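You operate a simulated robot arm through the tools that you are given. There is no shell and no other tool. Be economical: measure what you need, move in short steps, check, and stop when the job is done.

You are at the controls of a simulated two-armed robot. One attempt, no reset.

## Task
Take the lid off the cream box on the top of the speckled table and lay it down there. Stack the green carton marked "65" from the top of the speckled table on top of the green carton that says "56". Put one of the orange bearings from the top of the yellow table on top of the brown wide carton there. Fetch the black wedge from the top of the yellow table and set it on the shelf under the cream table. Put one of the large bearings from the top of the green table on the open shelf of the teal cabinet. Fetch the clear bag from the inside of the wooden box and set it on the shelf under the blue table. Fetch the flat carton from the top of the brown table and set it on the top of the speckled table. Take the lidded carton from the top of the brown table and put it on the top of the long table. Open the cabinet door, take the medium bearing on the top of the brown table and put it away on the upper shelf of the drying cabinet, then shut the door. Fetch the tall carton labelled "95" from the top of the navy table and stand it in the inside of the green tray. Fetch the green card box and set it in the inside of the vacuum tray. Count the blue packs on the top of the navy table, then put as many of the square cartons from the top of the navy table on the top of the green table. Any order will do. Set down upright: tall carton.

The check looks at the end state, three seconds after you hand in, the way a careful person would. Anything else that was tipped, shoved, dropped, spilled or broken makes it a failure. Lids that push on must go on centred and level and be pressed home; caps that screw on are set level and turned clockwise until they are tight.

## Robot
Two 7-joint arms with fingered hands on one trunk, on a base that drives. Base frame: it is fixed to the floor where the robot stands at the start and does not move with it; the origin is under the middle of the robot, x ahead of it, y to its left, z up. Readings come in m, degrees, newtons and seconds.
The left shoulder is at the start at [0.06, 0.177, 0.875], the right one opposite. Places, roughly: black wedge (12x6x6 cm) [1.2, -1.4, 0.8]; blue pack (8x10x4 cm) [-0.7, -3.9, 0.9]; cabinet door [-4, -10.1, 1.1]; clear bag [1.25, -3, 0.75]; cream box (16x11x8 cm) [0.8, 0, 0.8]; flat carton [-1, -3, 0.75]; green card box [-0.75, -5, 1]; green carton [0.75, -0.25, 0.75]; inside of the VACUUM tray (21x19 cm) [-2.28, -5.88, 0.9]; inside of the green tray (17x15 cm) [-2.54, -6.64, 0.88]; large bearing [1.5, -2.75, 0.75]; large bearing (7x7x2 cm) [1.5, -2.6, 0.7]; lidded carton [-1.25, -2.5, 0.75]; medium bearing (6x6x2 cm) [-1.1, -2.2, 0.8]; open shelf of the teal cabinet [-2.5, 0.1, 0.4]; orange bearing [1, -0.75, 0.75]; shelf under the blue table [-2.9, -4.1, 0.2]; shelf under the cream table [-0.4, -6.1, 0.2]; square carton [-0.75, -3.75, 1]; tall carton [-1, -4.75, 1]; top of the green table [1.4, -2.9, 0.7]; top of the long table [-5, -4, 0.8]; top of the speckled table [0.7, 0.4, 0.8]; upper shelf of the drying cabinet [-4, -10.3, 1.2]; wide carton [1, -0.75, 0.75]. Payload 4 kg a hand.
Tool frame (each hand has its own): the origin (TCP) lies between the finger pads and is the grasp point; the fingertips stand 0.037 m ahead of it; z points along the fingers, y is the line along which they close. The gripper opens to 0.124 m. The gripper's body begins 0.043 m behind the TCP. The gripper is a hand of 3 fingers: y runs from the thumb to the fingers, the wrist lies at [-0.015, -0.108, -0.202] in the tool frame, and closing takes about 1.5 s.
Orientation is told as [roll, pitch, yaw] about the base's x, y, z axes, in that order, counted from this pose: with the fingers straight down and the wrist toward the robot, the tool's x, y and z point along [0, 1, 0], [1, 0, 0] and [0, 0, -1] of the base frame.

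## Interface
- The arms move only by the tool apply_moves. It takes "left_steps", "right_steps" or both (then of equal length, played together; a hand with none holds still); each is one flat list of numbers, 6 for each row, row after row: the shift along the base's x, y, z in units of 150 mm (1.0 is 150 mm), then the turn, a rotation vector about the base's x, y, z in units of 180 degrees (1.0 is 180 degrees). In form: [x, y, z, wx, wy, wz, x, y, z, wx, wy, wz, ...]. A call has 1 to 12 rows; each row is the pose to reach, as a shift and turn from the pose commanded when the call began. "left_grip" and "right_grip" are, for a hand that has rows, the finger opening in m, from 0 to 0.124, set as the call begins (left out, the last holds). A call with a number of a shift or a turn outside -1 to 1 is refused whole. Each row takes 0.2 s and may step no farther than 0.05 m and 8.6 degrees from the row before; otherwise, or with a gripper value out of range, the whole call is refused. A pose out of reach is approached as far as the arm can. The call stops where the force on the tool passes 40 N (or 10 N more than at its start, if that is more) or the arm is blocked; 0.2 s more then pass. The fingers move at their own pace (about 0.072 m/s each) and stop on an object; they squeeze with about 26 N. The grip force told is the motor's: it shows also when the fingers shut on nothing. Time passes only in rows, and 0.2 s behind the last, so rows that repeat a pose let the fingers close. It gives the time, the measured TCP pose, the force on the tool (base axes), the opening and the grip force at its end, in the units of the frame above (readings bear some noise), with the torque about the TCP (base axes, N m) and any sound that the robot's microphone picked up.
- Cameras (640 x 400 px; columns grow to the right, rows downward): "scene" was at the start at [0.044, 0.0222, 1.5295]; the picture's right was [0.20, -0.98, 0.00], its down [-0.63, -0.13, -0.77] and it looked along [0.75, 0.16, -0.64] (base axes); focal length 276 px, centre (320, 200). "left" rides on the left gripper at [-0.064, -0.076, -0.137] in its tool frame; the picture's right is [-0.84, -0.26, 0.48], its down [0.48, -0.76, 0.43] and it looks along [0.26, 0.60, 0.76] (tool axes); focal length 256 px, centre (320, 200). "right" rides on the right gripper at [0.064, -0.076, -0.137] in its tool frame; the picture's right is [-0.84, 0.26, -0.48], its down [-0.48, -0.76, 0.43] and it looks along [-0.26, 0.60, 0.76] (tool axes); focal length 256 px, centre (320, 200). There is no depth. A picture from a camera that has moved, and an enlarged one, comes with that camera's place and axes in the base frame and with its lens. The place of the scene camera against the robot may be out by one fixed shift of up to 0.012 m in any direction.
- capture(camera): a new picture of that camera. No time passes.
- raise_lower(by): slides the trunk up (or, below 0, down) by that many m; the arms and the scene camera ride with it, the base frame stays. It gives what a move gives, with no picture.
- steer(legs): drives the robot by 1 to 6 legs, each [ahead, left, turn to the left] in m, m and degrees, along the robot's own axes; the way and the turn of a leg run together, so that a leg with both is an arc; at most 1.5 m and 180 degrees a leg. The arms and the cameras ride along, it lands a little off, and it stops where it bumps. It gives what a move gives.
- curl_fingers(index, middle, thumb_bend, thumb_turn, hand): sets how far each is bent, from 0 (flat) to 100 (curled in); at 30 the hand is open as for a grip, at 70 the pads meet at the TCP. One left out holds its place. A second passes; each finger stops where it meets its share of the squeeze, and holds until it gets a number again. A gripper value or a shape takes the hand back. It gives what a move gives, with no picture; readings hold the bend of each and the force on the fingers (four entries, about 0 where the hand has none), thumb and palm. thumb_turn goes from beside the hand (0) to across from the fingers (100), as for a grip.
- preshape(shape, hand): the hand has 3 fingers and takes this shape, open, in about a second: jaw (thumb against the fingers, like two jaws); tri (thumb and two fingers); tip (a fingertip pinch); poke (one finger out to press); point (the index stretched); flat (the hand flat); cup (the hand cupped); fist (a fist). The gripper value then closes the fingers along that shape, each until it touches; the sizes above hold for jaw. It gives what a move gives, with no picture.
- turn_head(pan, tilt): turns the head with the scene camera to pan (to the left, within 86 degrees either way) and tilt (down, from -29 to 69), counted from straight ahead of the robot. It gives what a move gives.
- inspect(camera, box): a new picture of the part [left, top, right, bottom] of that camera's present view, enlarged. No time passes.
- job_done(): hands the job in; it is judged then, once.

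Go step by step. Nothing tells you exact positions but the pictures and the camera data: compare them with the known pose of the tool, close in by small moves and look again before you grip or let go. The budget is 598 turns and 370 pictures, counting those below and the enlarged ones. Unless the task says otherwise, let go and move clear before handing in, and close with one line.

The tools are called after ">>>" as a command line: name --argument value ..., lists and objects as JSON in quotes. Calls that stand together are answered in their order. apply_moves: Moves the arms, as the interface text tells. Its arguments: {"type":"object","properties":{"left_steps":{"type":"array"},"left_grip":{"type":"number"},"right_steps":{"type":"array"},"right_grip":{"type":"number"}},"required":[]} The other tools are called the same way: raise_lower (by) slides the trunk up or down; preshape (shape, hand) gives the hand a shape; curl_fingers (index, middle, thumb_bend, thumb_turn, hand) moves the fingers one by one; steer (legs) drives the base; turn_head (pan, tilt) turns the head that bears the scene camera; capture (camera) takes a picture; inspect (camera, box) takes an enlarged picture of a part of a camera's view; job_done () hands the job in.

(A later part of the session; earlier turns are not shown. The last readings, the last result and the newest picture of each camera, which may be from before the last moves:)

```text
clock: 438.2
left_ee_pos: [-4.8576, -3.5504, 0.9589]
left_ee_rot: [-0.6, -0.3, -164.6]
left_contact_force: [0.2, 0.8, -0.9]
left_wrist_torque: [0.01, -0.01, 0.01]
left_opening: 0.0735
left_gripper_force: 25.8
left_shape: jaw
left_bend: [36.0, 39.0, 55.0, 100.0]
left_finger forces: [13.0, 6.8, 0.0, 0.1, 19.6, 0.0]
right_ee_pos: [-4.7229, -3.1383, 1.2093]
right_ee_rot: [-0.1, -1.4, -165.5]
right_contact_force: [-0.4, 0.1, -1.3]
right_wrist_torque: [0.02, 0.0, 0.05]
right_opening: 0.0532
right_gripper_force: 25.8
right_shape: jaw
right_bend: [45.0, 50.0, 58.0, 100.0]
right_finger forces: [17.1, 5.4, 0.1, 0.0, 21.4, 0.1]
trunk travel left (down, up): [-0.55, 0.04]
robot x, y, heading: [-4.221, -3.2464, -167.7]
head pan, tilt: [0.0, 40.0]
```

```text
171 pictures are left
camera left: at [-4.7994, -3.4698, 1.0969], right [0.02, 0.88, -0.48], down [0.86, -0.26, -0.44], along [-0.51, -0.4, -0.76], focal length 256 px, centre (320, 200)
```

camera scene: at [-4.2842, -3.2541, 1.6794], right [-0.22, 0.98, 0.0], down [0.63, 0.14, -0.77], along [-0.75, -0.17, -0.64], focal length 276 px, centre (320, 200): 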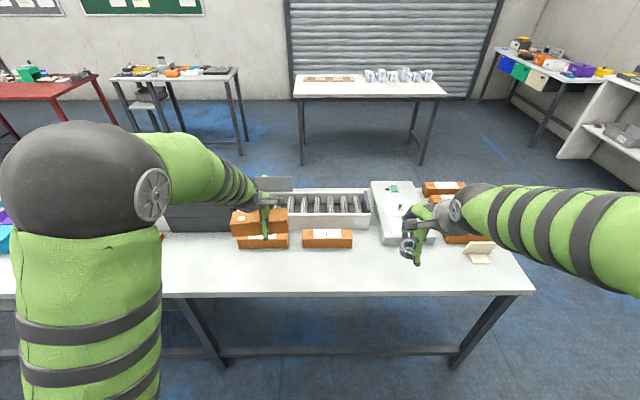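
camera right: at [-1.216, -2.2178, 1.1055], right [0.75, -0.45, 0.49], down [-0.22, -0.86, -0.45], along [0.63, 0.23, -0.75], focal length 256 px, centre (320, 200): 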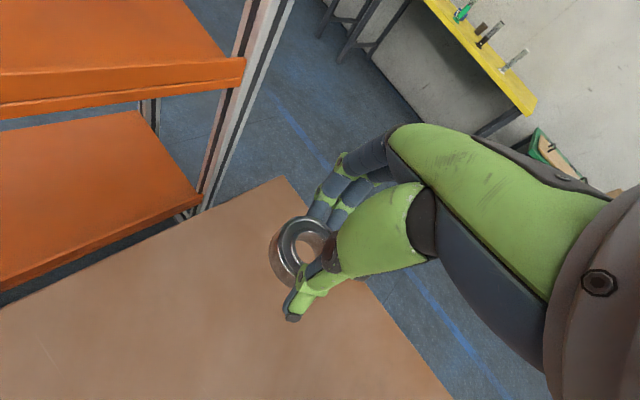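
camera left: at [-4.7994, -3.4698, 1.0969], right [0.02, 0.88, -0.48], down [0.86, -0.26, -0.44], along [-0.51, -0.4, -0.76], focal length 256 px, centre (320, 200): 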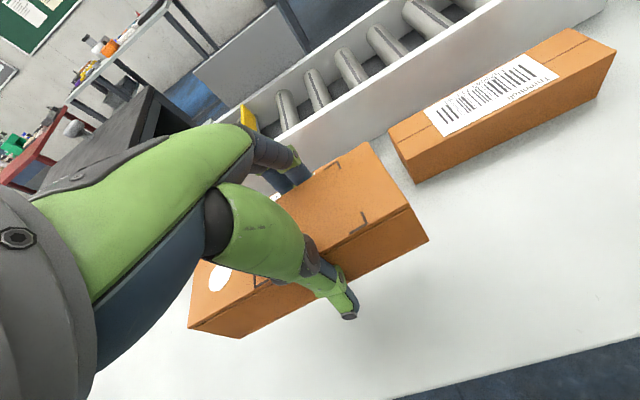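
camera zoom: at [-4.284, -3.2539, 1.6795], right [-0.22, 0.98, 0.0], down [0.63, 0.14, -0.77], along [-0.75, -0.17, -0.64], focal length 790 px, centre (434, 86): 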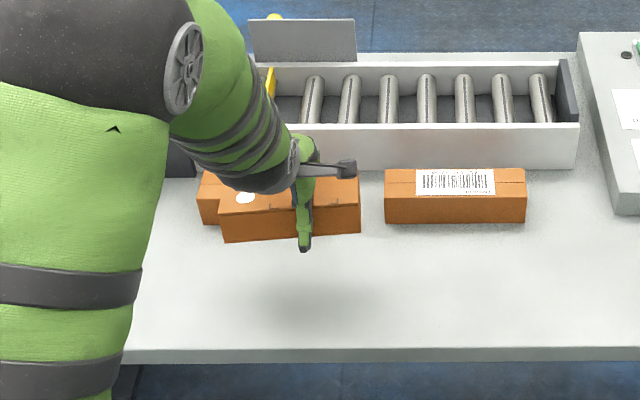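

>>> apply_moves --left_steps '[0, 0, -0.2, 0, 0, 0, 0, 0, -0.35, 0, 0, 0, 0, 0, -0.42, 0, 0, 0, 0, 0, -0.48, 0, 0, 0, 0, 0, -0.54, 0, 0, 0, 0, 0, -0.6, 0, 0, 0, 0, 0, -0.66, 0, 0, 0, 0, 0, -0.72, 0, 0, 0]'

>>> inspect --camera "scene" --box '[180, 170, 380, 310]'

```text
clock: 440.0
left_ee_pos: [-4.8579, -3.5497, 0.8513]
left_ee_rot: [-0.6, -0.2, -164.5]
left_contact_force: [-0.1, 0.4, -1.2]
left_wrist_torque: [0.01, 0.03, 0.0]
left_opening: 0.0738
left_gripper_force: 26.2
left_shape: jaw
left_bend: [36.0, 39.0, 55.0, 100.0]
left_finger forces: [12.8, 6.9, 0.0, 0.0, 19.6, 0.0]
right_ee_pos: [-4.7225, -3.1392, 1.2095]
right_ee_rot: [0.1, -1.4, -165.5]
right_contact_force: [-1.0, 0.3, -2.1]
right_wrist_torque: [-0.01, -0.02, 0.0]
right_opening: 0.0529
right_gripper_force: 26.2
right_shape: jaw
right_bend: [45.0, 50.0, 58.0, 100.0]
right_finger forces: [17.3, 5.4, 0.0, 0.0, 21.5, 0.0]
trunk travel left (down, up): [-0.55, 0.04]
robot x, y, heading: [-4.2188, -3.2454, -167.4]
head pan, tilt: [0.0, 40.0]
```

```text
2.86 times, centred on (280, 240) of scene
camera zoom: at [-4.2833, -3.2538, 1.6795], right [-0.22, 0.98, 0.0], down [0.63, 0.14, -0.77], along [-0.75, -0.17, -0.64], focal length 790 px, centre (434, 86)
```

zoom: 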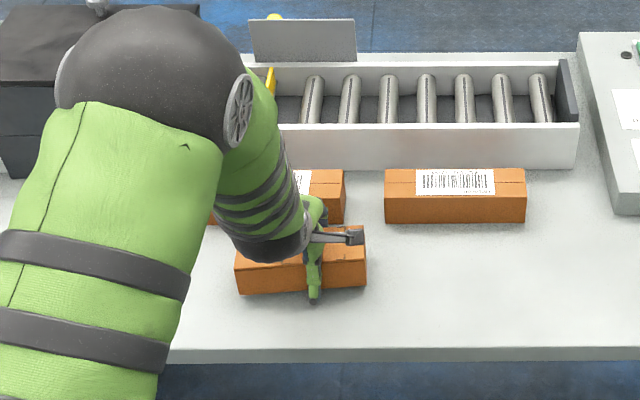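

>>> apply_moves --left_steps '[0, 0, -0.06, 0, 0, 0, 0, 0, -0.12, 0, 0, 0, 0, 0, -0.18, 0, 0, 0, 0, 0, -0.23, 0, 0, 0, 0, 0, -0.28, 0, 0, 0, 0, 0, -0.33, 0, 0, 0, 0, 0, -0.38, 0, 0, 0]'

>>> inspect --camera "scene" --box '[180, 170, 380, 310]'

```text
clock: 440.7
left_ee_pos: [-4.8641, -3.5498, 0.8395]
left_ee_rot: [-0.8, -1.4, -164.6]
left_contact_force: [7.2, 0.1, 25.5]
left_wrist_torque: [-0.08, 0.27, 0.02]
left_opening: 0.0742
left_gripper_force: 25.3
left_shape: jaw
left_bend: [36.0, 40.0, 54.0, 100.0]
left_finger forces: [11.2, 6.1, 0.0, 0.1, 28.5, 0.0]
right_ee_pos: [-4.7218, -3.1394, 1.2093]
right_ee_rot: [0.0, -1.4, -165.4]
right_contact_force: [0.4, -0.3, -1.6]
right_wrist_torque: [0.02, 0.0, -0.04]
right_opening: 0.0528
right_gripper_force: 26.3
right_shape: jaw
right_bend: [45.0, 50.0, 58.0, 100.0]
right_finger forces: [17.2, 5.4, 0.0, 0.1, 21.6, 0.0]
trunk travel left (down, up): [-0.55, 0.04]
robot x, y, heading: [-4.2168, -3.2439, -167.2]
head pan, tilt: [0.0, 40.0]
stopped in row 3 (left hand): the force on the tool passed its limit at 43 N (the readings are from after the stop); the commanded pose is now the measured one
```

```text
2.86 times, centred on (280, 240) of scene
camera zoom: at [-4.2814, -3.2531, 1.6798], right [-0.22, 0.98, 0.0], down [0.63, 0.14, -0.77], along [-0.75, -0.17, -0.64], focal length 790 px, centre (434, 86)
```

zoom: 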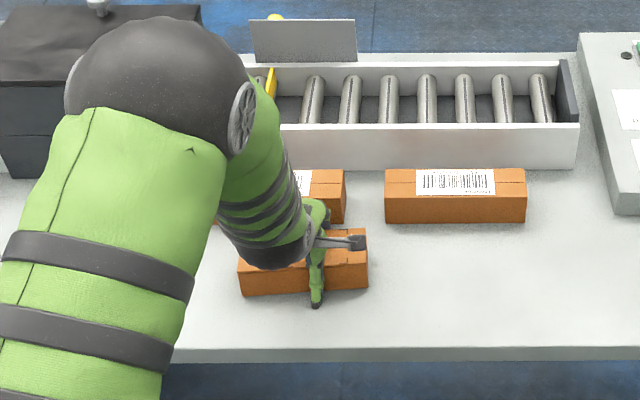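

>>> apply_moves --left_steps '[0, 0, 0.02, 0, 0, 0, 0, 0, 0.02, 0, 0, 0, 0, 0, 0.02, 0, 0, 0, 0, 0, 0.02, 0, 0, 0]' --left_grip 0.09

>>> apply_moves --left_steps '[0, 0, 0.1, 0, 0, 0, 0, 0, 0.3, 0, 0, 0, 0, 0, 0.6, 0, 0, 0, 0, 0, 0.9, 0, 0, 0]'

>>> inspect --camera "scene" --box '[180, 170, 380, 310]'

>>> capture --camera "left"

```text
clock: 441.7
left_ee_pos: [-4.8622, -3.5504, 0.839]
left_ee_rot: [-0.7, -0.9, -164.6]
left_contact_force: [0.5, 0.4, -0.3]
left_wrist_torque: [-0.04, 0.0, 0.0]
left_opening: 0.0896
left_gripper_force: 0.2
left_shape: jaw
left_bend: [34.0, 37.0, 49.0, 99.0]
left_finger forces: [0.0, 0.1, 0.1, 0.0, 0.0, 0.1]
right_ee_pos: [-4.722, -3.1398, 1.2098]
right_ee_rot: [0.0, -1.4, -165.6]
right_contact_force: [0.1, 0.1, -1.9]
right_wrist_torque: [-0.04, -0.02, -0.01]
right_opening: 0.0528
right_gripper_force: 25.9
right_shape: jaw
right_bend: [45.0, 50.0, 58.0, 100.0]
right_finger forces: [17.2, 5.4, 0.1, 0.0, 21.5, 0.0]
trunk travel left (down, up): [-0.55, 0.04]
robot x, y, heading: [-4.2209, -3.241, -167.4]
head pan, tilt: [0.0, 40.0]
```

```text
clock: 442.7
left_ee_pos: [-4.8613, -3.5493, 0.9749]
left_ee_rot: [-0.8, -0.9, -164.5]
left_contact_force: [-0.3, -0.5, 0.3]
left_wrist_torque: [-0.02, 0.03, 0.02]
left_opening: 0.0898
left_gripper_force: 0.0
left_shape: jaw
left_bend: [34.0, 37.0, 49.0, 99.0]
left_finger forces: [0.0, 0.0, 0.0, 0.1, 0.0, 0.1]
right_ee_pos: [-4.7218, -3.1398, 1.2093]
right_ee_rot: [0.0, -1.5, -165.5]
right_contact_force: [-0.2, -0.4, -1.4]
right_wrist_torque: [0.01, 0.01, -0.01]
right_opening: 0.0531
right_gripper_force: 26.2
right_shape: jaw
right_bend: [45.0, 50.0, 58.0, 100.0]
right_finger forces: [17.1, 5.4, 0.1, 0.0, 21.4, 0.1]
trunk travel left (down, up): [-0.55, 0.04]
robot x, y, heading: [-4.2228, -3.2484, -167.4]
head pan, tilt: [0.0, 40.0]
```

```text
2.86 times, centred on (280, 240) of scene
camera zoom: at [-4.2823, -3.2533, 1.6794], right [-0.22, 0.98, 0.0], down [0.63, 0.14, -0.77], along [-0.75, -0.17, -0.64], focal length 790 px, centre (434, 86)
```

zoom: 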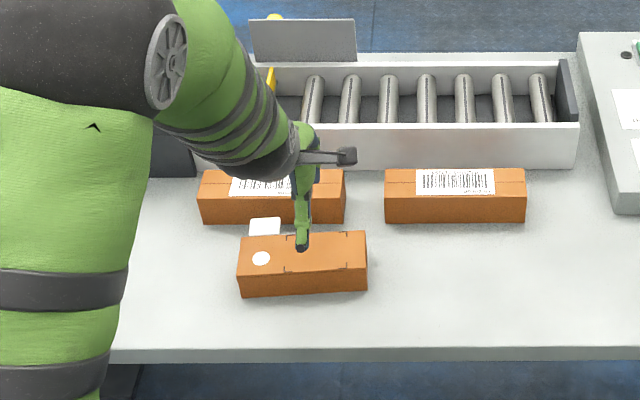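

```text
167 pictures are left
camera left: at [-4.8013, -3.4695, 1.1123], right [0.02, 0.88, -0.48], down [0.85, -0.26, -0.45], along [-0.52, -0.4, -0.75], focal length 256 px, centre (320, 200)
```

left: 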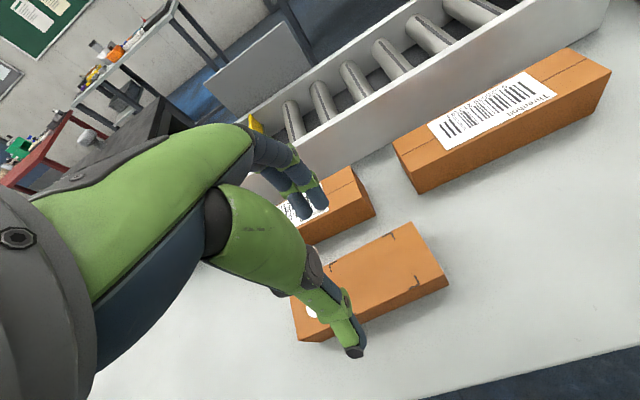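

>>> apply_moves --left_steps '[0.15, 0.03, 0.25, 0, 0, 0, 0.35, 0.07, 0.45, 0, 0, 0, 0.6, 0.12, 0.6, 0, 0, 0, 0.85, 0.17, 0.75, 0, 0, 0, 1, 0.2, 0.95, 0, 0, 0]'

>>> steer --legs '[[-0.32, 0, 0], [0, 0, 90]]'

>>> turn_head --pan 0 --tilt 22

>>> capture --camera "scene"

```text
clock: 443.9
left_ee_pos: [-4.7107, -3.5196, 1.1164]
left_ee_rot: [-0.8, -1.0, -164.7]
left_contact_force: [0.6, -0.1, 0.9]
left_wrist_torque: [0.03, 0.03, -0.02]
left_opening: 0.0898
left_gripper_force: 0.1
left_shape: jaw
left_bend: [34.0, 37.0, 49.0, 99.0]
left_finger forces: [0.0, 0.0, 0.0, 0.0, 0.0, 0.1]
right_ee_pos: [-4.7212, -3.1395, 1.2107]
right_ee_rot: [0.0, -1.5, -165.5]
right_contact_force: [0.0, 0.3, -1.5]
right_wrist_torque: [0.02, -0.02, -0.01]
right_opening: 0.0531
right_gripper_force: 25.3
right_shape: jaw
right_bend: [45.0, 50.0, 58.0, 100.0]
right_finger forces: [17.2, 5.4, 0.0, 0.0, 21.5, 0.0]
trunk travel left (down, up): [-0.55, 0.04]
robot x, y, heading: [-4.2243, -3.2482, -167.4]
head pan, tilt: [0.0, 40.0]
```

```text
clock: 449.9
left_ee_pos: [-3.6147, -3.6588, 1.1162]
left_ee_rot: [-0.7, -1.0, -72.9]
left_contact_force: [0.0, -0.5, 0.2]
left_wrist_torque: [-0.01, -0.01, -0.02]
left_opening: 0.0897
left_gripper_force: 0.0
left_shape: jaw
left_bend: [34.0, 37.0, 49.0, 99.0]
left_finger forces: [0.0, 0.1, 0.1, 0.0, 0.0, 0.1]
right_ee_pos: [-3.9962, -3.6815, 1.2096]
right_ee_rot: [0.0, -1.5, -73.7]
right_contact_force: [0.4, 0.0, -0.9]
right_wrist_torque: [-0.01, 0.02, -0.02]
right_opening: 0.0524
right_gripper_force: 25.9
right_shape: jaw
right_bend: [45.0, 50.0, 58.0, 100.0]
right_finger forces: [17.1, 5.3, 0.0, 0.0, 21.2, 0.0]
trunk travel left (down, up): [-0.55, 0.04]
robot x, y, heading: [-3.9067, -3.1758, -75.4]
head pan, tilt: [0.0, 40.0]
```

```text
clock: 450.8
left_ee_pos: [-3.6158, -3.6583, 1.1153]
left_ee_rot: [-0.7, -0.9, -72.9]
left_contact_force: [-1.0, 0.0, 0.9]
left_wrist_torque: [0.06, -0.02, -0.02]
left_opening: 0.0899
left_gripper_force: 0.0
left_shape: jaw
left_bend: [34.0, 37.0, 49.0, 99.0]
left_finger forces: [0.0, 0.0, 0.0, 0.1, 0.1, 0.1]
right_ee_pos: [-3.9967, -3.6812, 1.2098]
right_ee_rot: [0.0, -1.5, -73.7]
right_contact_force: [-0.1, 0.2, -1.8]
right_wrist_torque: [-0.01, 0.02, 0.02]
right_opening: 0.0524
right_gripper_force: 26.4
right_shape: jaw
right_bend: [45.0, 50.0, 58.0, 100.0]
right_finger forces: [17.1, 5.3, 0.0, 0.0, 21.3, 0.0]
trunk travel left (down, up): [-0.55, 0.04]
robot x, y, heading: [-3.9052, -3.1764, -75.3]
head pan, tilt: [0.0, 22.0]
```

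```text
166 pictures are left
camera scene: at [-3.8989, -3.2321, 1.7076], right [-0.97, -0.25, 0.0], down [-0.09, 0.36, -0.93], along [0.23, -0.9, -0.38], focal length 276 px, centre (320, 200)
```

scene: 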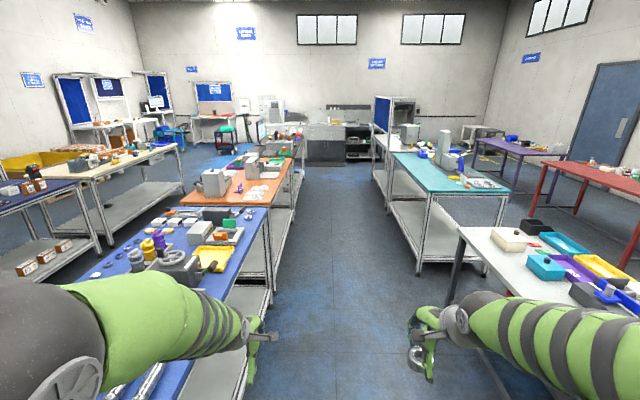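

>>> steer --legs '[[0, 0, -4.3], [1.25, 0, 0], [1.25, 0, 0]]'

>>> capture --camera "scene"

```text
clock: 463.2
left_ee_pos: [-3.224, -6.1034, 1.1167]
left_ee_rot: [-0.8, -0.9, -77.8]
left_contact_force: [-0.1, 0.1, -0.6]
left_wrist_torque: [-0.01, -0.01, -0.04]
left_opening: 0.0898
left_gripper_force: 0.0
left_shape: jaw
left_bend: [34.0, 37.0, 49.0, 99.0]
left_finger forces: [0.0, 0.1, 0.0, 0.1, 0.1, 0.0]
right_ee_pos: [-3.6062, -6.0938, 1.2101]
right_ee_rot: [0.0, -1.4, -78.6]
right_contact_force: [0.3, -0.6, -1.4]
right_wrist_torque: [0.01, 0.0, -0.02]
right_opening: 0.0525
right_gripper_force: 25.3
right_shape: jaw
right_bend: [45.0, 50.0, 58.0, 100.0]
right_finger forces: [17.2, 5.4, 0.0, 0.0, 21.1, 0.0]
trunk travel left (down, up): [-0.55, 0.04]
robot x, y, heading: [-3.4738, -5.598, -80.5]
head pan, tilt: [0.0, 22.0]
```

```text
165 pictures are left
camera scene: at [-3.4692, -5.655, 1.7076], right [-0.99, -0.16, 0.0], down [-0.06, 0.37, -0.93], along [0.15, -0.91, -0.38], focal length 276 px, centre (320, 200)
```

scene: 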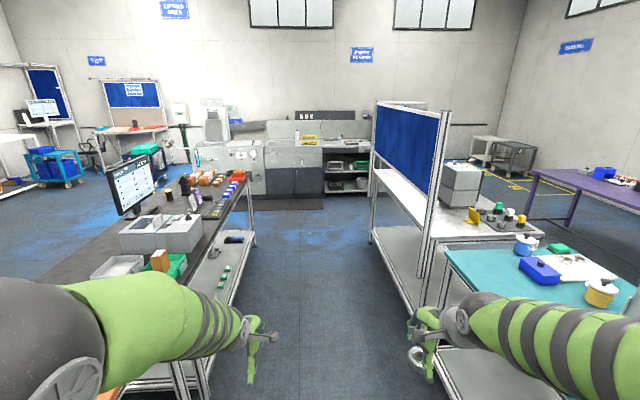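

>>> steer --legs '[[1.2, 0, 1], [1.2, 0, 0]]'

>>> turn_head --pan -15 --tilt 15

>>> capture --camera "scene"

```text
clock: 475.0
left_ee_pos: [-2.7568, -8.4588, 1.1152]
left_ee_rot: [-0.6, -0.9, -75.9]
left_contact_force: [0.2, 0.2, 0.9]
left_wrist_torque: [0.05, -0.01, 0.01]
left_opening: 0.0898
left_gripper_force: 0.1
left_shape: jaw
left_bend: [34.0, 37.0, 49.0, 99.0]
left_finger forces: [0.1, 0.0, 0.0, 0.0, 0.1, 0.1]
right_ee_pos: [-3.1374, -8.4608, 1.2096]
right_ee_rot: [0.0, -1.4, -76.9]
right_contact_force: [0.5, -0.6, -1.6]
right_wrist_torque: [0.0, 0.02, -0.01]
right_opening: 0.0525
right_gripper_force: 25.8
right_shape: jaw
right_bend: [45.0, 50.0, 58.0, 100.0]
right_finger forces: [17.1, 5.3, 0.0, 0.1, 21.2, 0.1]
trunk travel left (down, up): [-0.55, 0.04]
robot x, y, heading: [-3.0169, -7.9593, -78.7]
head pan, tilt: [0.0, 22.0]
```

```text
clock: 475.8
left_ee_pos: [-2.7556, -8.4578, 1.1148]
left_ee_rot: [-0.7, -0.8, -75.9]
left_contact_force: [-0.5, -0.4, 0.3]
left_wrist_torque: [-0.01, 0.01, 0.02]
left_opening: 0.0902
left_gripper_force: 0.1
left_shape: jaw
left_bend: [34.0, 37.0, 49.0, 99.0]
left_finger forces: [0.1, 0.1, 0.0, 0.0, 0.0, 0.0]
right_ee_pos: [-3.1375, -8.4607, 1.21]
right_ee_rot: [0.1, -1.4, -76.8]
right_contact_force: [0.3, -0.7, -1.5]
right_wrist_torque: [0.0, 0.0, -0.02]
right_opening: 0.0525
right_gripper_force: 25.9
right_shape: jaw
right_bend: [45.0, 50.0, 58.0, 100.0]
right_finger forces: [17.1, 5.3, 0.0, 0.0, 21.1, 0.1]
trunk travel left (down, up): [-0.55, 0.04]
robot x, y, heading: [-3.0197, -7.9615, -78.6]
head pan, tilt: [-15.0, 15.0]
```

```text
164 pictures are left
camera scene: at [-3.0402, -8.0197, 1.719], right [-1.0, 0.06, 0.0], down [0.02, 0.26, -0.97], along [-0.06, -0.96, -0.26], focal length 276 px, centre (320, 200)
```

scene: 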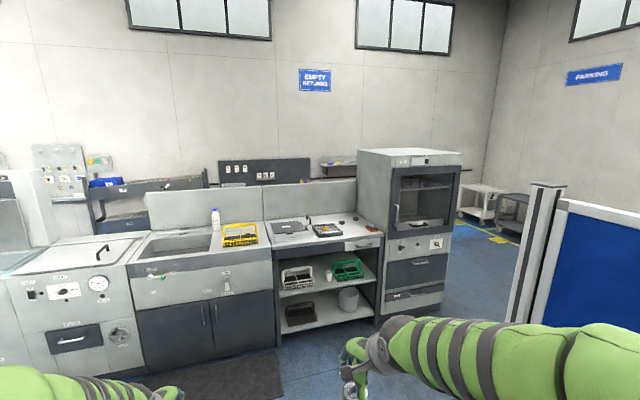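

>>> inspect --camera "scene" --box '[345, 140, 475, 325]'

```text
2.16 times, centred on (410, 232) of scene
camera zoom: at [-3.0402, -8.0197, 1.719], right [-1.0, 0.06, 0.0], down [0.02, 0.26, -0.97], along [-0.06, -0.96, -0.26], focal length 598 px, centre (125, 130)
```

zoom: 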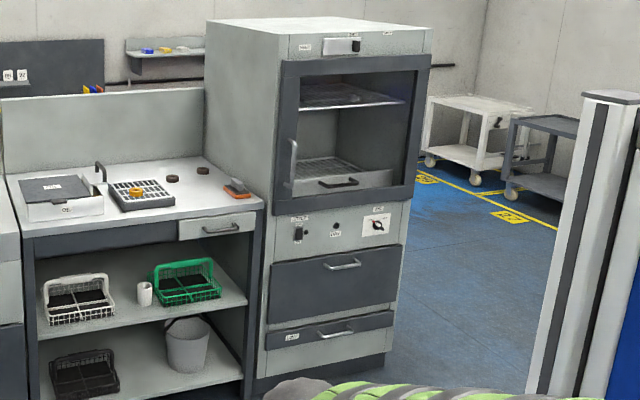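

>>> steer --legs '[[1.0, 0, 0], [0.1, -0.55, 0]]'

>>> turn_head --pan -5 --tilt 30

>>> capture --camera "scene"

```text
clock: 483.9
left_ee_pos: [-3.0779, -9.6543, 1.1158]
left_ee_rot: [-0.7, -1.0, -75.7]
left_contact_force: [0.3, 0.3, -0.1]
left_wrist_torque: [-0.01, -0.02, -0.02]
left_opening: 0.0897
left_gripper_force: 0.1
left_shape: jaw
left_bend: [34.0, 37.0, 49.0, 99.0]
left_finger forces: [0.0, 0.0, 0.1, 0.1, 0.0, 0.0]
right_ee_pos: [-3.4603, -9.6574, 1.2101]
right_ee_rot: [-0.1, -1.3, -76.6]
right_contact_force: [0.1, -1.2, -1.4]
right_wrist_torque: [0.0, 0.01, 0.0]
right_opening: 0.0525
right_gripper_force: 26.4
right_shape: jaw
right_bend: [45.0, 50.0, 58.0, 100.0]
right_finger forces: [17.2, 5.4, 0.0, 0.0, 21.2, 0.1]
trunk travel left (down, up): [-0.55, 0.04]
robot x, y, heading: [-3.3473, -9.1586, -78.6]
head pan, tilt: [-15.0, 15.0]
```

```text
clock: 484.6
left_ee_pos: [-3.0782, -9.655, 1.1161]
left_ee_rot: [-0.7, -0.9, -75.8]
left_contact_force: [-0.4, -0.8, 0.5]
left_wrist_torque: [-0.01, -0.04, -0.02]
left_opening: 0.0898
left_gripper_force: 0.1
left_shape: jaw
left_bend: [34.0, 37.0, 49.0, 99.0]
left_finger forces: [0.1, 0.0, 0.0, 0.0, 0.0, 0.0]
right_ee_pos: [-3.4608, -9.6575, 1.2096]
right_ee_rot: [0.0, -1.3, -76.5]
right_contact_force: [-0.6, 0.1, -0.8]
right_wrist_torque: [0.05, 0.01, 0.02]
right_opening: 0.0525
right_gripper_force: 26.2
right_shape: jaw
right_bend: [45.0, 50.0, 58.0, 100.0]
right_finger forces: [17.1, 5.3, 0.0, 0.1, 21.2, 0.0]
trunk travel left (down, up): [-0.55, 0.04]
robot x, y, heading: [-3.3411, -9.1574, -78.5]
head pan, tilt: [-5.0, 30.0]
```

```text
162 pictures are left
camera scene: at [-3.3488, -9.2126, 1.6949], right [-0.99, -0.11, 0.0], down [-0.06, 0.5, -0.87], along [0.1, -0.86, -0.5], focal length 276 px, centre (320, 200)
```

scene: 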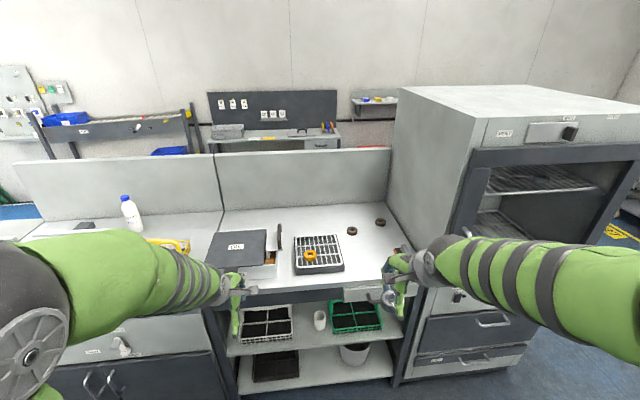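

>>> inspect --camera "scene" --box '[200, 190, 420, 310]'

>>> capture --camera "right"

```text
2.91 times, centred on (310, 250) of scene
camera zoom: at [-3.3488, -9.2126, 1.6949], right [-0.99, -0.11, 0.0], down [-0.06, 0.5, -0.87], along [0.1, -0.86, -0.5], focal length 804 px, centre (349, 54)
```

zoom: 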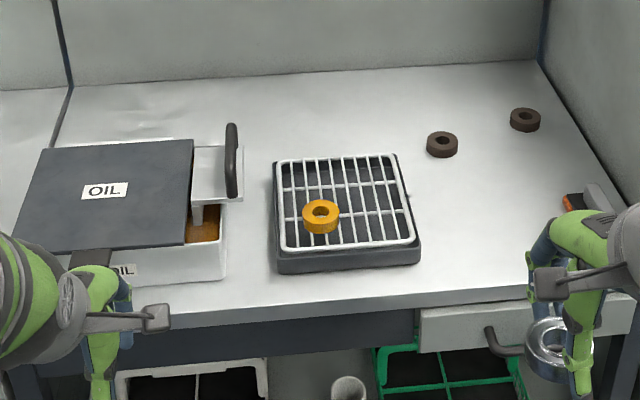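

```text
160 pictures are left
camera right: at [-3.4171, -9.5659, 1.3446], right [-0.76, -0.43, 0.49], down [-0.65, 0.62, -0.45], along [-0.1, -0.66, -0.75], focal length 256 px, centre (320, 200)
```

right: 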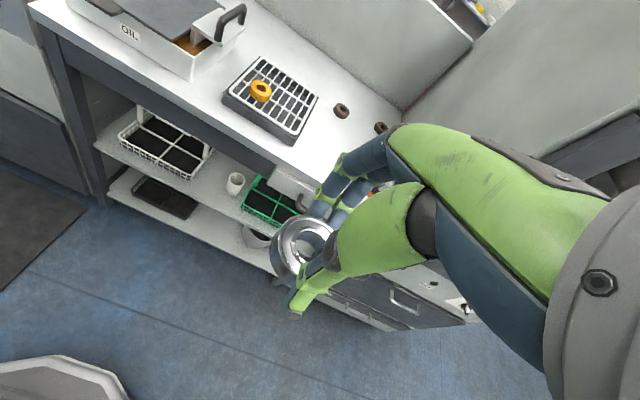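

>>> apply_moves --left_steps '[0, 0, 0.25, 0, 0, 0, 0, 0, 0.5, 0, 0, 0, 0, 0, 0.8, 0, 0, 0]'

>>> steer --legs '[[0.33, -0.25, 0]]'

>>> turn_head --pan 0 --tilt 45

>>> capture --camera "scene"

>>> capture --camera "right"

```text
clock: 485.4
left_ee_pos: [-3.0806, -9.6541, 1.2361]
left_ee_rot: [-0.6, -1.0, -75.7]
left_contact_force: [-0.2, 0.4, 0.5]
left_wrist_torque: [-0.01, -0.03, 0.0]
left_opening: 0.0897
left_gripper_force: 0.0
left_shape: jaw
left_bend: [34.0, 37.0, 49.0, 99.0]
left_finger forces: [0.0, 0.1, 0.0, 0.0, 0.1, 0.0]
right_ee_pos: [-3.4609, -9.657, 1.2091]
right_ee_rot: [0.1, -1.5, -76.5]
right_contact_force: [0.3, 0.0, -1.3]
right_wrist_torque: [-0.01, 0.02, 0.01]
right_opening: 0.0526
right_gripper_force: 25.9
right_shape: jaw
right_bend: [45.0, 50.0, 58.0, 100.0]
right_finger forces: [17.1, 5.3, 0.0, 0.1, 21.2, 0.0]
trunk travel left (down, up): [-0.55, 0.04]
robot x, y, heading: [-3.3437, -9.159, -78.3]
head pan, tilt: [-5.0, 30.0]
```

```text
clock: 488.0
left_ee_pos: [-3.2507, -10.0189, 1.2344]
left_ee_rot: [-0.7, -0.9, -75.0]
left_contact_force: [0.1, 0.0, 0.3]
left_wrist_torque: [0.01, -0.01, 0.01]
left_opening: 0.0901
left_gripper_force: 0.0
left_shape: jaw
left_bend: [34.0, 37.0, 49.0, 99.0]
left_finger forces: [0.1, 0.0, 0.1, 0.1, 0.0, 0.0]
right_ee_pos: [-3.6304, -10.0277, 1.2095]
right_ee_rot: [0.0, -1.4, -76.0]
right_contact_force: [0.8, 0.0, -1.1]
right_wrist_torque: [0.05, 0.0, -0.02]
right_opening: 0.0526
right_gripper_force: 26.3
right_shape: jaw
right_bend: [45.0, 50.0, 58.0, 100.0]
right_finger forces: [17.2, 5.3, 0.1, 0.0, 21.2, 0.1]
trunk travel left (down, up): [-0.55, 0.04]
robot x, y, heading: [-3.5181, -9.5232, -78.0]
head pan, tilt: [-5.0, 30.0]
```

```text
clock: 488.7
left_ee_pos: [-3.2504, -10.0186, 1.2345]
left_ee_rot: [-0.7, -0.9, -75.1]
left_contact_force: [-0.1, 0.1, 1.1]
left_wrist_torque: [-0.01, -0.01, -0.01]
left_opening: 0.0897
left_gripper_force: 0.2
left_shape: jaw
left_bend: [34.0, 37.0, 49.0, 99.0]
left_finger forces: [0.0, 0.0, 0.0, 0.0, 0.0, 0.1]
right_ee_pos: [-3.6306, -10.0251, 1.2085]
right_ee_rot: [0.0, -1.4, -75.8]
right_contact_force: [-0.9, -0.6, -1.4]
right_wrist_torque: [0.01, 0.03, 0.04]
right_opening: 0.0527
right_gripper_force: 26.2
right_shape: jaw
right_bend: [45.0, 50.0, 58.0, 100.0]
right_finger forces: [17.2, 5.3, 0.1, 0.0, 21.3, 0.0]
trunk travel left (down, up): [-0.55, 0.04]
robot x, y, heading: [-3.5174, -9.527, -77.9]
head pan, tilt: [0.0, 45.0]
```

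```text
159 pictures are left
camera scene: at [-3.5171, -9.5698, 1.6723], right [-0.98, -0.21, 0.0], down [-0.15, 0.69, -0.71], along [0.15, -0.69, -0.71], focal length 276 px, centre (320, 200)
```

scene: 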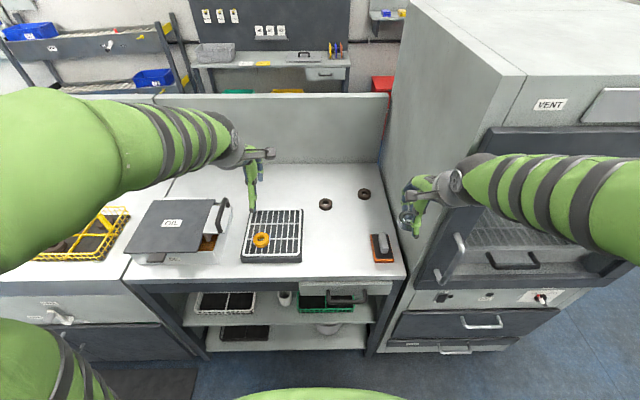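

```text
158 pictures are left
camera right: at [-3.5879, -9.934, 1.3445], right [-0.75, -0.44, 0.49], down [-0.65, 0.61, -0.45], along [-0.1, -0.66, -0.75], focal length 256 px, centre (320, 200)
```

right: 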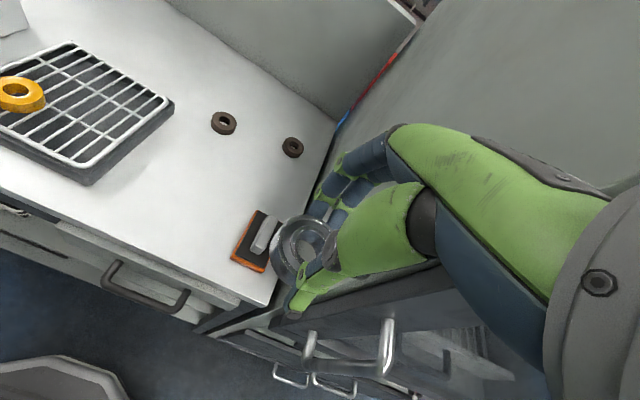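

>>> apply_moves --right_steps '[0.2, -0.1, 0, 0, 0, 0, 0.4, -0.2, 0, 0, 0, 0, 0.6, -0.3, -0.1, 0, 0, 0, 0.8, -0.45, -0.3, 0, 0, 0, 1, -0.6, -0.5, 0, 0, 0]' --left_steps '[0.25, 0.1, 0, 0, 0, 0, 0.5, 0.2, 0, 0, 0, 0, 0.75, 0.3, 0, 0, 0, 0, 1, 0.4, 0, 0, 0, 0, 1, 0.5, 0, 0, 0, 0]'

>>> apply_moves --right_steps '[0.13, -0.03, -0.25, 0, 0, 0, 0.13, -0.03, -0.5, 0, 0, 0, 0.13, -0.03, -0.7, 0, 0, 0]'

>>> capture --camera "right"

>>> inspect --camera "scene" --box '[220, 150, 420, 290]'

```text
clock: 489.9
left_ee_pos: [-3.0994, -9.9449, 1.2345]
left_ee_rot: [-0.7, -0.9, -75.0]
left_contact_force: [-0.3, 0.6, -0.4]
left_wrist_torque: [0.02, -0.03, 0.02]
left_opening: 0.0897
left_gripper_force: 0.0
left_shape: jaw
left_bend: [34.0, 37.0, 49.0, 99.0]
left_finger forces: [0.0, 0.0, 0.0, 0.0, 0.0, 0.1]
right_ee_pos: [-3.4811, -10.1173, 1.1336]
right_ee_rot: [0.0, -1.5, -76.0]
right_contact_force: [1.7, -0.5, -1.1]
right_wrist_torque: [0.01, 0.0, 0.0]
right_opening: 0.0524
right_gripper_force: 26.2
right_shape: jaw
right_bend: [45.0, 50.0, 58.0, 100.0]
right_finger forces: [17.3, 5.3, 0.1, 0.0, 21.3, 0.0]
trunk travel left (down, up): [-0.55, 0.04]
robot x, y, heading: [-3.5176, -9.5255, -77.7]
head pan, tilt: [0.0, 45.0]
```

```text
clock: 490.7
left_ee_pos: [-3.0989, -9.9439, 1.2343]
left_ee_rot: [-0.7, -0.9, -75.0]
left_contact_force: [0.6, -1.1, 0.8]
left_wrist_torque: [0.02, -0.04, 0.02]
left_opening: 0.0899
left_gripper_force: 0.0
left_shape: jaw
left_bend: [34.0, 37.0, 49.0, 99.0]
left_finger forces: [0.1, 0.1, 0.0, 0.0, 0.0, 0.1]
right_ee_pos: [-3.4605, -10.1199, 1.0293]
right_ee_rot: [0.0, -1.3, -76.1]
right_contact_force: [-0.7, 0.1, -1.6]
right_wrist_torque: [0.03, 0.01, -0.01]
right_opening: 0.0526
right_gripper_force: 25.6
right_shape: jaw
right_bend: [45.0, 50.0, 58.0, 100.0]
right_finger forces: [17.3, 5.2, 0.0, 0.0, 21.4, 0.0]
trunk travel left (down, up): [-0.55, 0.04]
robot x, y, heading: [-3.5187, -9.5217, -77.5]
head pan, tilt: [0.0, 45.0]
```

```text
157 pictures are left
camera right: at [-3.4181, -10.0285, 1.1641], right [-0.75, -0.44, 0.49], down [-0.65, 0.61, -0.45], along [-0.1, -0.66, -0.75], focal length 256 px, centre (320, 200)
```

right: 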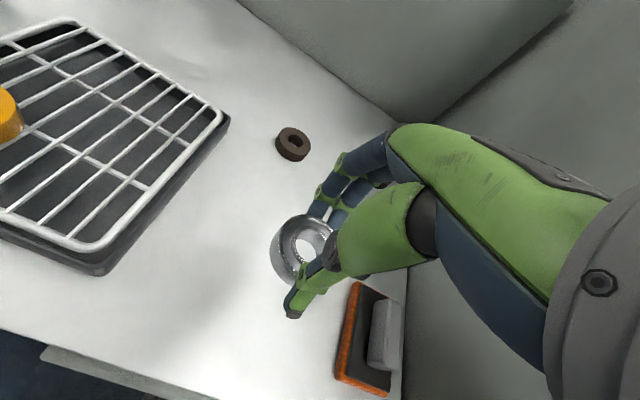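

```text
2.86 times, centred on (320, 220) of scene
camera zoom: at [-3.5164, -9.5704, 1.6722], right [-0.98, -0.21, 0.0], down [-0.15, 0.69, -0.71], along [0.15, -0.69, -0.71], focal length 790 px, centre (320, 143)
```

zoom: 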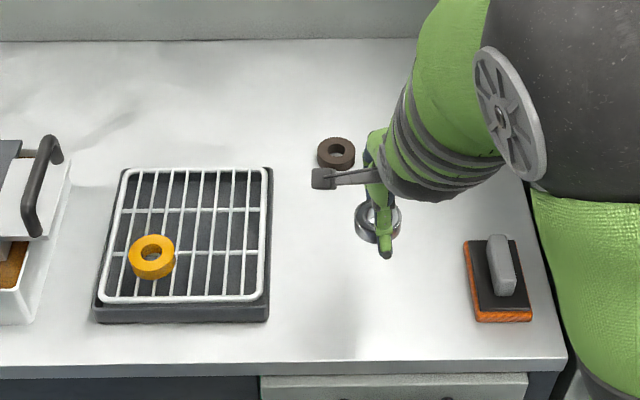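

>>> apply_moves --right_steps '[0, 0, -0.2, 0, 0, 0, 0, 0, -0.35, 0, 0, 0, 0, 0, -0.41, 0, 0, 0, 0, 0, -0.46, 0, 0, 0, 0, 0, -0.51, 0, 0, 0, 0, 0, -0.56, 0, 0, 0, 0, 0, -0.61, 0, 0, 0]'

>>> apply_moves --right_steps '[0, 0, 0, 0, 0, 0, 0, 0, 0, 0, 0, 0, 0, 0, 0, 0, 0, 0, 0, 0, 0, 0, 0, 0]' --right_grip 0.085

>>> apply_moves --right_steps '[0, 0, 0.2, 0, 0, 0, 0, 0, 0.5, 0, 0, 0, 0, 0, 0.8, 0, 0, 0, 0, 0, 1, 0, 0, 0]'

>>> inspect --camera "scene" --box '[220, 150, 420, 290]'

```text
clock: 492.3
left_ee_pos: [-3.0997, -9.9452, 1.2344]
left_ee_rot: [-0.7, -0.9, -75.1]
left_contact_force: [1.0, 0.7, 0.4]
left_wrist_torque: [-0.01, 0.0, 0.01]
left_opening: 0.0898
left_gripper_force: 0.0
left_shape: jaw
left_bend: [34.0, 37.0, 49.0, 99.0]
left_finger forces: [0.0, 0.0, 0.0, 0.1, 0.0, 0.0]
right_ee_pos: [-3.4604, -10.121, 0.9365]
right_ee_rot: [0.0, -1.4, -76.0]
right_contact_force: [0.3, 0.4, -1.8]
right_wrist_torque: [0.02, 0.02, -0.02]
right_opening: 0.0524
right_gripper_force: 25.8
right_shape: jaw
right_bend: [45.0, 50.0, 58.0, 100.0]
right_finger forces: [17.3, 5.3, 0.0, 0.1, 21.3, 0.0]
trunk travel left (down, up): [-0.55, 0.04]
robot x, y, heading: [-3.5185, -9.5258, -78.0]
head pan, tilt: [0.0, 45.0]
```

```text
clock: 493.3
left_ee_pos: [-3.0993, -9.9435, 1.2336]
left_ee_rot: [-0.7, -0.9, -75.0]
left_contact_force: [-0.1, -0.2, 0.1]
left_wrist_torque: [-0.03, 0.01, 0.0]
left_opening: 0.0898
left_gripper_force: 0.0
left_shape: jaw
left_bend: [34.0, 37.0, 49.0, 99.0]
left_finger forces: [0.0, 0.1, 0.0, 0.0, 0.1, 0.0]
right_ee_pos: [-3.4599, -10.1208, 0.9371]
right_ee_rot: [0.0, -1.3, -75.9]
right_contact_force: [0.7, 0.7, -1.1]
right_wrist_torque: [0.01, 0.02, 0.01]
right_opening: 0.0847
right_gripper_force: 0.0
right_shape: jaw
right_bend: [35.0, 39.0, 51.0, 99.0]
right_finger forces: [0.0, 0.0, 0.0, 0.0, 0.1, 0.0]
trunk travel left (down, up): [-0.55, 0.04]
robot x, y, heading: [-3.5168, -9.5279, -77.8]
head pan, tilt: [0.0, 45.0]
```

```text
clock: 494.3
left_ee_pos: [-3.1002, -9.9429, 1.235]
left_ee_rot: [-0.7, -0.9, -75.1]
left_contact_force: [0.1, -0.3, -0.7]
left_wrist_torque: [0.01, -0.02, -0.01]
left_opening: 0.0901
left_gripper_force: 0.1
left_shape: jaw
left_bend: [34.0, 37.0, 49.0, 99.0]
left_finger forces: [0.1, 0.1, 0.0, 0.0, 0.0, 0.0]
right_ee_pos: [-3.4621, -10.1193, 1.0897]
right_ee_rot: [-0.1, -1.4, -76.1]
right_contact_force: [-0.4, -0.3, 0.0]
right_wrist_torque: [0.0, -0.01, 0.01]
right_opening: 0.0847
right_gripper_force: 0.1
right_shape: jaw
right_bend: [35.0, 39.0, 51.0, 99.0]
right_finger forces: [0.0, 0.0, 0.0, 0.0, 0.0, 0.1]
trunk travel left (down, up): [-0.55, 0.04]
robot x, y, heading: [-3.5219, -9.5207, -77.9]
head pan, tilt: [0.0, 45.0]
```

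```text
2.86 times, centred on (320, 220) of scene
camera zoom: at [-3.517, -9.5693, 1.6722], right [-0.98, -0.21, 0.0], down [-0.15, 0.69, -0.71], along [0.15, -0.69, -0.71], focal length 790 px, centre (320, 143)
```

zoom: 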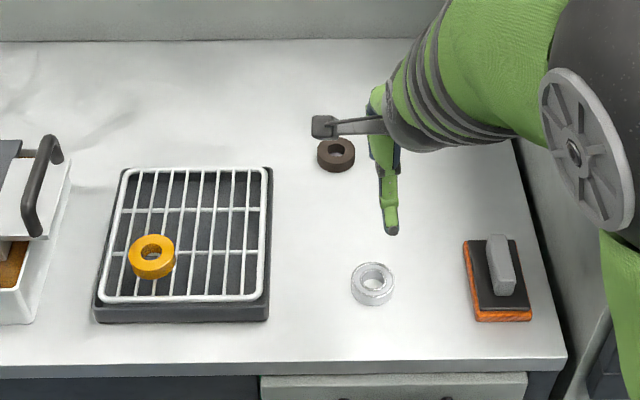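

>>> apply_moves --right_steps '[-0.1, 0.1, 0.2, 0, 0, 0, -0.3, 0.2, 0.4, 0, 0, 0, -0.5, 0.4, 0.6, 0, 0, 0, -0.75, 0.55, 0.7, 0, 0, 0, -1, 0.7, 0.8, 0, 0, 0, -1, 0.9, 0.8, 0, 0, 0, -1, 1, 0.8, 0, 0, 0, -1, 1, 0.8, 0, 0, 0, -1, 1, 0.8, 0, 0, 0, -1, 1, 0.8, 0, 0, 0, -1, 1, 0.8, 0, 0, 0]' --left_steps '[0, 0.05, 0, 0, 0, 0.046, 0, 0.1, 0, 0, 0, 0.092, 0, 0.15, 0, 0, 0, 0.138, 0, 0.2, 0, 0, 0, 0.184, 0, 0.25, 0, 0, 0, 0.23, 0, 0.3, 0, 0, 0, 0.276, 0, 0.35, 0, 0, 0, 0.322, 0, 0.4, 0, 0, 0, 0.368, 0, 0.45, 0, 0, 0, 0.414, 0, 0.5, 0, 0, 0, 0.46, 0, 0.5, 0, 0, 0, 0.487]'

>>> apply_moves --left_steps '[0, 0, 0, -0.045, -0.01, 0, 0, 0, 0, -0.09, -0.019, 0, 0, 0, 0, -0.135, -0.029, 0, 0, 0, 0, -0.18, -0.039, 0, 0, 0, 0, -0.225, -0.048, 0, 0, 0, 0, -0.27, -0.058, 0, 0, 0, 0, -0.315, -0.068, 0, 0, 0, 0, -0.353, -0.076, 0]'

>>> capture --camera "scene"

>>> capture --camera "left"

```text
refused: row 3 steps farther than a row can; nothing moved
```

```text
clock: 496.1
left_ee_pos: [-3.0589, -9.9927, 1.2411]
left_ee_rot: [-6.7, -65.8, -71.3]
left_contact_force: [0.4, 1.8, 0.3]
left_wrist_torque: [-0.01, -0.06, 0.03]
left_opening: 0.0898
left_gripper_force: 0.0
left_shape: jaw
left_bend: [34.0, 37.0, 49.0, 99.0]
left_finger forces: [0.1, 0.0, 0.0, 0.1, 0.0, 0.0]
left hand out of reach, approached as far as the arm can: row 3, 5, 6, 7, 8
right_ee_pos: [-3.4614, -10.12, 1.0884]
right_ee_rot: [-0.1, -1.5, -75.9]
right_contact_force: [0.6, 1.0, 0.3]
right_wrist_torque: [-0.01, 0.02, -0.02]
right_opening: 0.085
right_gripper_force: 0.0
right_shape: jaw
right_bend: [35.0, 39.0, 51.0, 99.0]
right_finger forces: [0.0, 0.0, 0.0, 0.0, 0.0, 0.0]
trunk travel left (down, up): [-0.55, 0.04]
robot x, y, heading: [-3.518, -9.525, -78.0]
head pan, tilt: [0.0, 45.0]
```

```text
154 pictures are left
camera scene: at [-3.5166, -9.5707, 1.6722], right [-0.98, -0.21, 0.0], down [-0.15, 0.69, -0.71], along [0.15, -0.69, -0.71], focal length 276 px, centre (320, 200)
```

scene: 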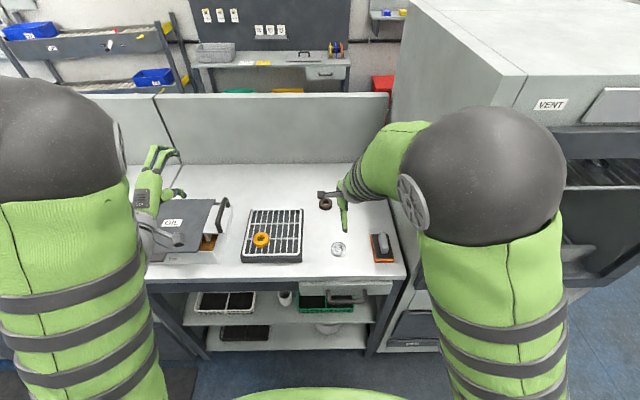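

```text
153 pictures are left
camera left: at [-3.1548, -9.8546, 1.2315], right [-0.76, -0.52, -0.39], down [0.45, 0.01, -0.89], along [0.47, -0.86, 0.22], focal length 256 px, centre (320, 200)
```

left: 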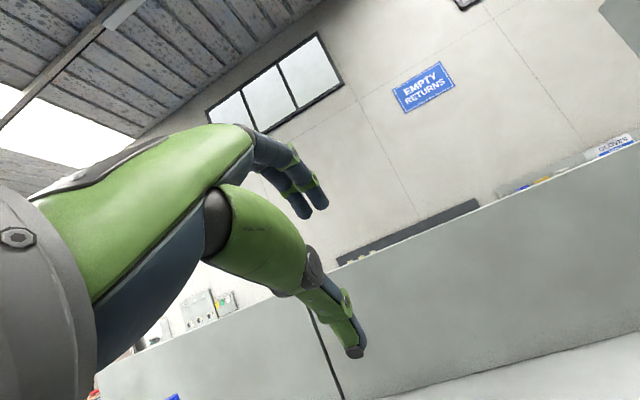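

>>> apply_moves --right_steps '[-0.1, 0.1, 0.15, 0, 0, 0, -0.25, 0.2, 0.3, 0, 0, 0, -0.45, 0.35, 0.45, 0, 0, 0, -0.65, 0.5, 0.6, 0, 0, 0, -0.85, 0.65, 0.75, 0, 0, 0, -1, 0.8, 0.8, 0, 0, 0, -1, 1, 0.8, 0, 0, 0]'

>>> apply_moves --left_steps '[0, 0, 0, -0.0087, 0.0406, 0.0194, 0, 0, 0, -0.0174, 0.0812, 0.0388, 0, 0, 0, -0.026, 0.122, 0.058, 0, 0, 0, -0.035, 0.162, 0.0776, 0, 0, 0, -0.0435, 0.203, 0.097, 0, 0, 0, -0.052, 0.244, 0.116, 0, 0, 0, -0.061, 0.284, 0.136, 0, 0, 0, -0.07, 0.325, 0.155, 0, 0, 0, -0.078, 0.365, 0.1746, 0, 0, 0, -0.087, 0.406, 0.194, 0, 0, 0, -0.095, 0.443, 0.2115]'

>>> capture --camera "scene"

```text
clock: 497.7
left_ee_pos: [-3.0587, -9.9902, 1.2423]
left_ee_rot: [-6.9, -65.9, -71.1]
left_contact_force: [-0.1, 0.4, 0.4]
left_wrist_torque: [0.0, 0.0, 0.01]
left_opening: 0.09
left_gripper_force: 0.0
left_shape: jaw
left_bend: [34.0, 37.0, 49.0, 99.0]
left_finger forces: [0.0, 0.1, 0.0, 0.1, 0.0, 0.0]
right_ee_pos: [-3.6097, -9.9691, 1.2068]
right_ee_rot: [-0.1, -1.4, -75.9]
right_contact_force: [0.8, -0.7, 1.2]
right_wrist_torque: [-0.02, 0.0, -0.02]
right_opening: 0.085
right_gripper_force: 0.1
right_shape: jaw
right_bend: [35.0, 39.0, 51.0, 99.0]
right_finger forces: [0.1, 0.1, 0.0, 0.1, 0.1, 0.0]
trunk travel left (down, up): [-0.55, 0.04]
robot x, y, heading: [-3.5155, -9.5242, -77.8]
head pan, tilt: [0.0, 45.0]
```

```text
clock: 500.1
left_ee_pos: [-3.0169, -9.9227, 0.981]
left_ee_rot: [-74.2, -0.1, 12.1]
left_contact_force: [0.3, -1.6, 2.9]
left_wrist_torque: [-0.07, -0.18, -0.1]
left_opening: 0.0899
left_gripper_force: 0.0
left_shape: jaw
left_bend: [34.0, 38.0, 49.0, 99.0]
left_finger forces: [0.0, 2.9, 0.0, 0.0, 0.1, 0.1]
left hand out of reach, approached as far as the arm can: row 1, 2, 3, 4, 5, 6, 7, 8, 9, 10, 11
right_ee_pos: [-3.6091, -9.9694, 1.2093]
right_ee_rot: [0.0, -1.4, -75.8]
right_contact_force: [1.0, 0.2, 0.4]
right_wrist_torque: [-0.02, -0.05, 0.01]
right_opening: 0.0849
right_gripper_force: 0.2
right_shape: jaw
right_bend: [35.0, 39.0, 51.0, 99.0]
right_finger forces: [0.0, 0.0, 0.0, 0.0, 0.0, 0.1]
trunk travel left (down, up): [-0.55, 0.04]
robot x, y, heading: [-3.5176, -9.5222, -77.7]
head pan, tilt: [0.0, 45.0]
```

```text
152 pictures are left
camera scene: at [-3.5171, -9.5691, 1.6725], right [-0.98, -0.21, 0.0], down [-0.15, 0.69, -0.71], along [0.15, -0.69, -0.71], focal length 276 px, centre (320, 200)
```

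scene: 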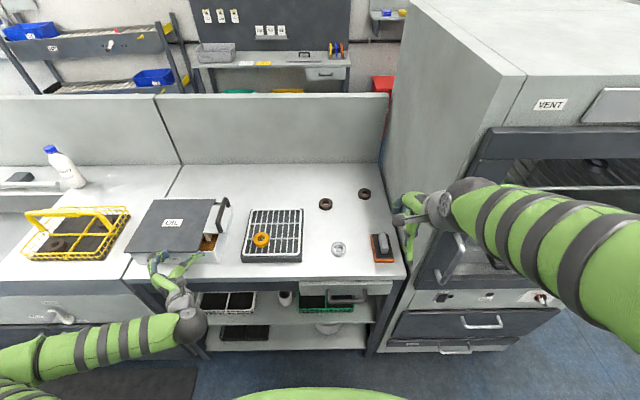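

>>> apply_moves --left_steps '[0, 0.25, -0.2, 0, 0, 0, 0, 0.5, -0.4, 0, 0, 0, 0, 0.75, -0.6, 0, 0, 0, 0, 1, -0.8, 0, 0, 0, 0, 1, -1, 0, 0, 0]'

>>> capture --camera "scene"

```text
clock: 501.3
left_ee_pos: [-3.0282, -9.7755, 0.831]
left_ee_rot: [-74.2, -0.2, 12.0]
left_contact_force: [-0.2, -0.4, 0.2]
left_wrist_torque: [-0.03, 0.0, 0.02]
left_opening: 0.0899
left_gripper_force: 0.2
left_shape: jaw
left_bend: [34.0, 37.0, 49.0, 99.0]
left_finger forces: [0.1, 0.1, 0.0, 0.1, 0.1, 0.1]
left hand out of reach, approached as far as the arm can: row 1, 2
right_ee_pos: [-3.6101, -9.9711, 1.2074]
right_ee_rot: [0.1, -1.4, -76.0]
right_contact_force: [-0.5, 0.2, -0.4]
right_wrist_torque: [0.01, 0.01, -0.02]
right_opening: 0.0849
right_gripper_force: 0.1
right_shape: jaw
right_bend: [35.0, 39.0, 51.0, 99.0]
right_finger forces: [0.0, 0.0, 0.0, 0.0, 0.0, 0.0]
trunk travel left (down, up): [-0.55, 0.04]
robot x, y, heading: [-3.5193, -9.5255, -77.8]
head pan, tilt: [0.0, 45.0]
```

```text
151 pictures are left
camera scene: at [-3.5167, -9.5698, 1.6723], right [-0.98, -0.21, 0.0], down [-0.15, 0.69, -0.71], along [0.15, -0.69, -0.71], focal length 276 px, centre (320, 200)
```

scene: 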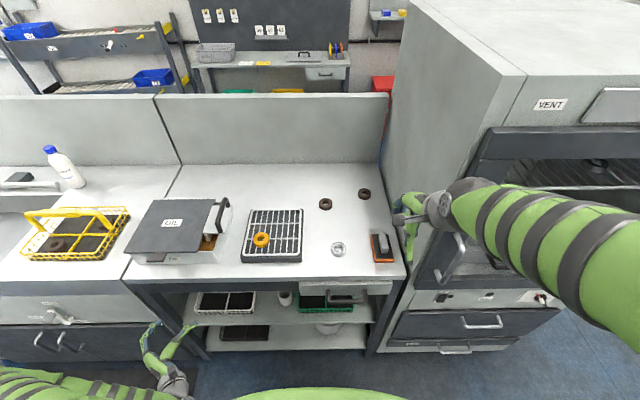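

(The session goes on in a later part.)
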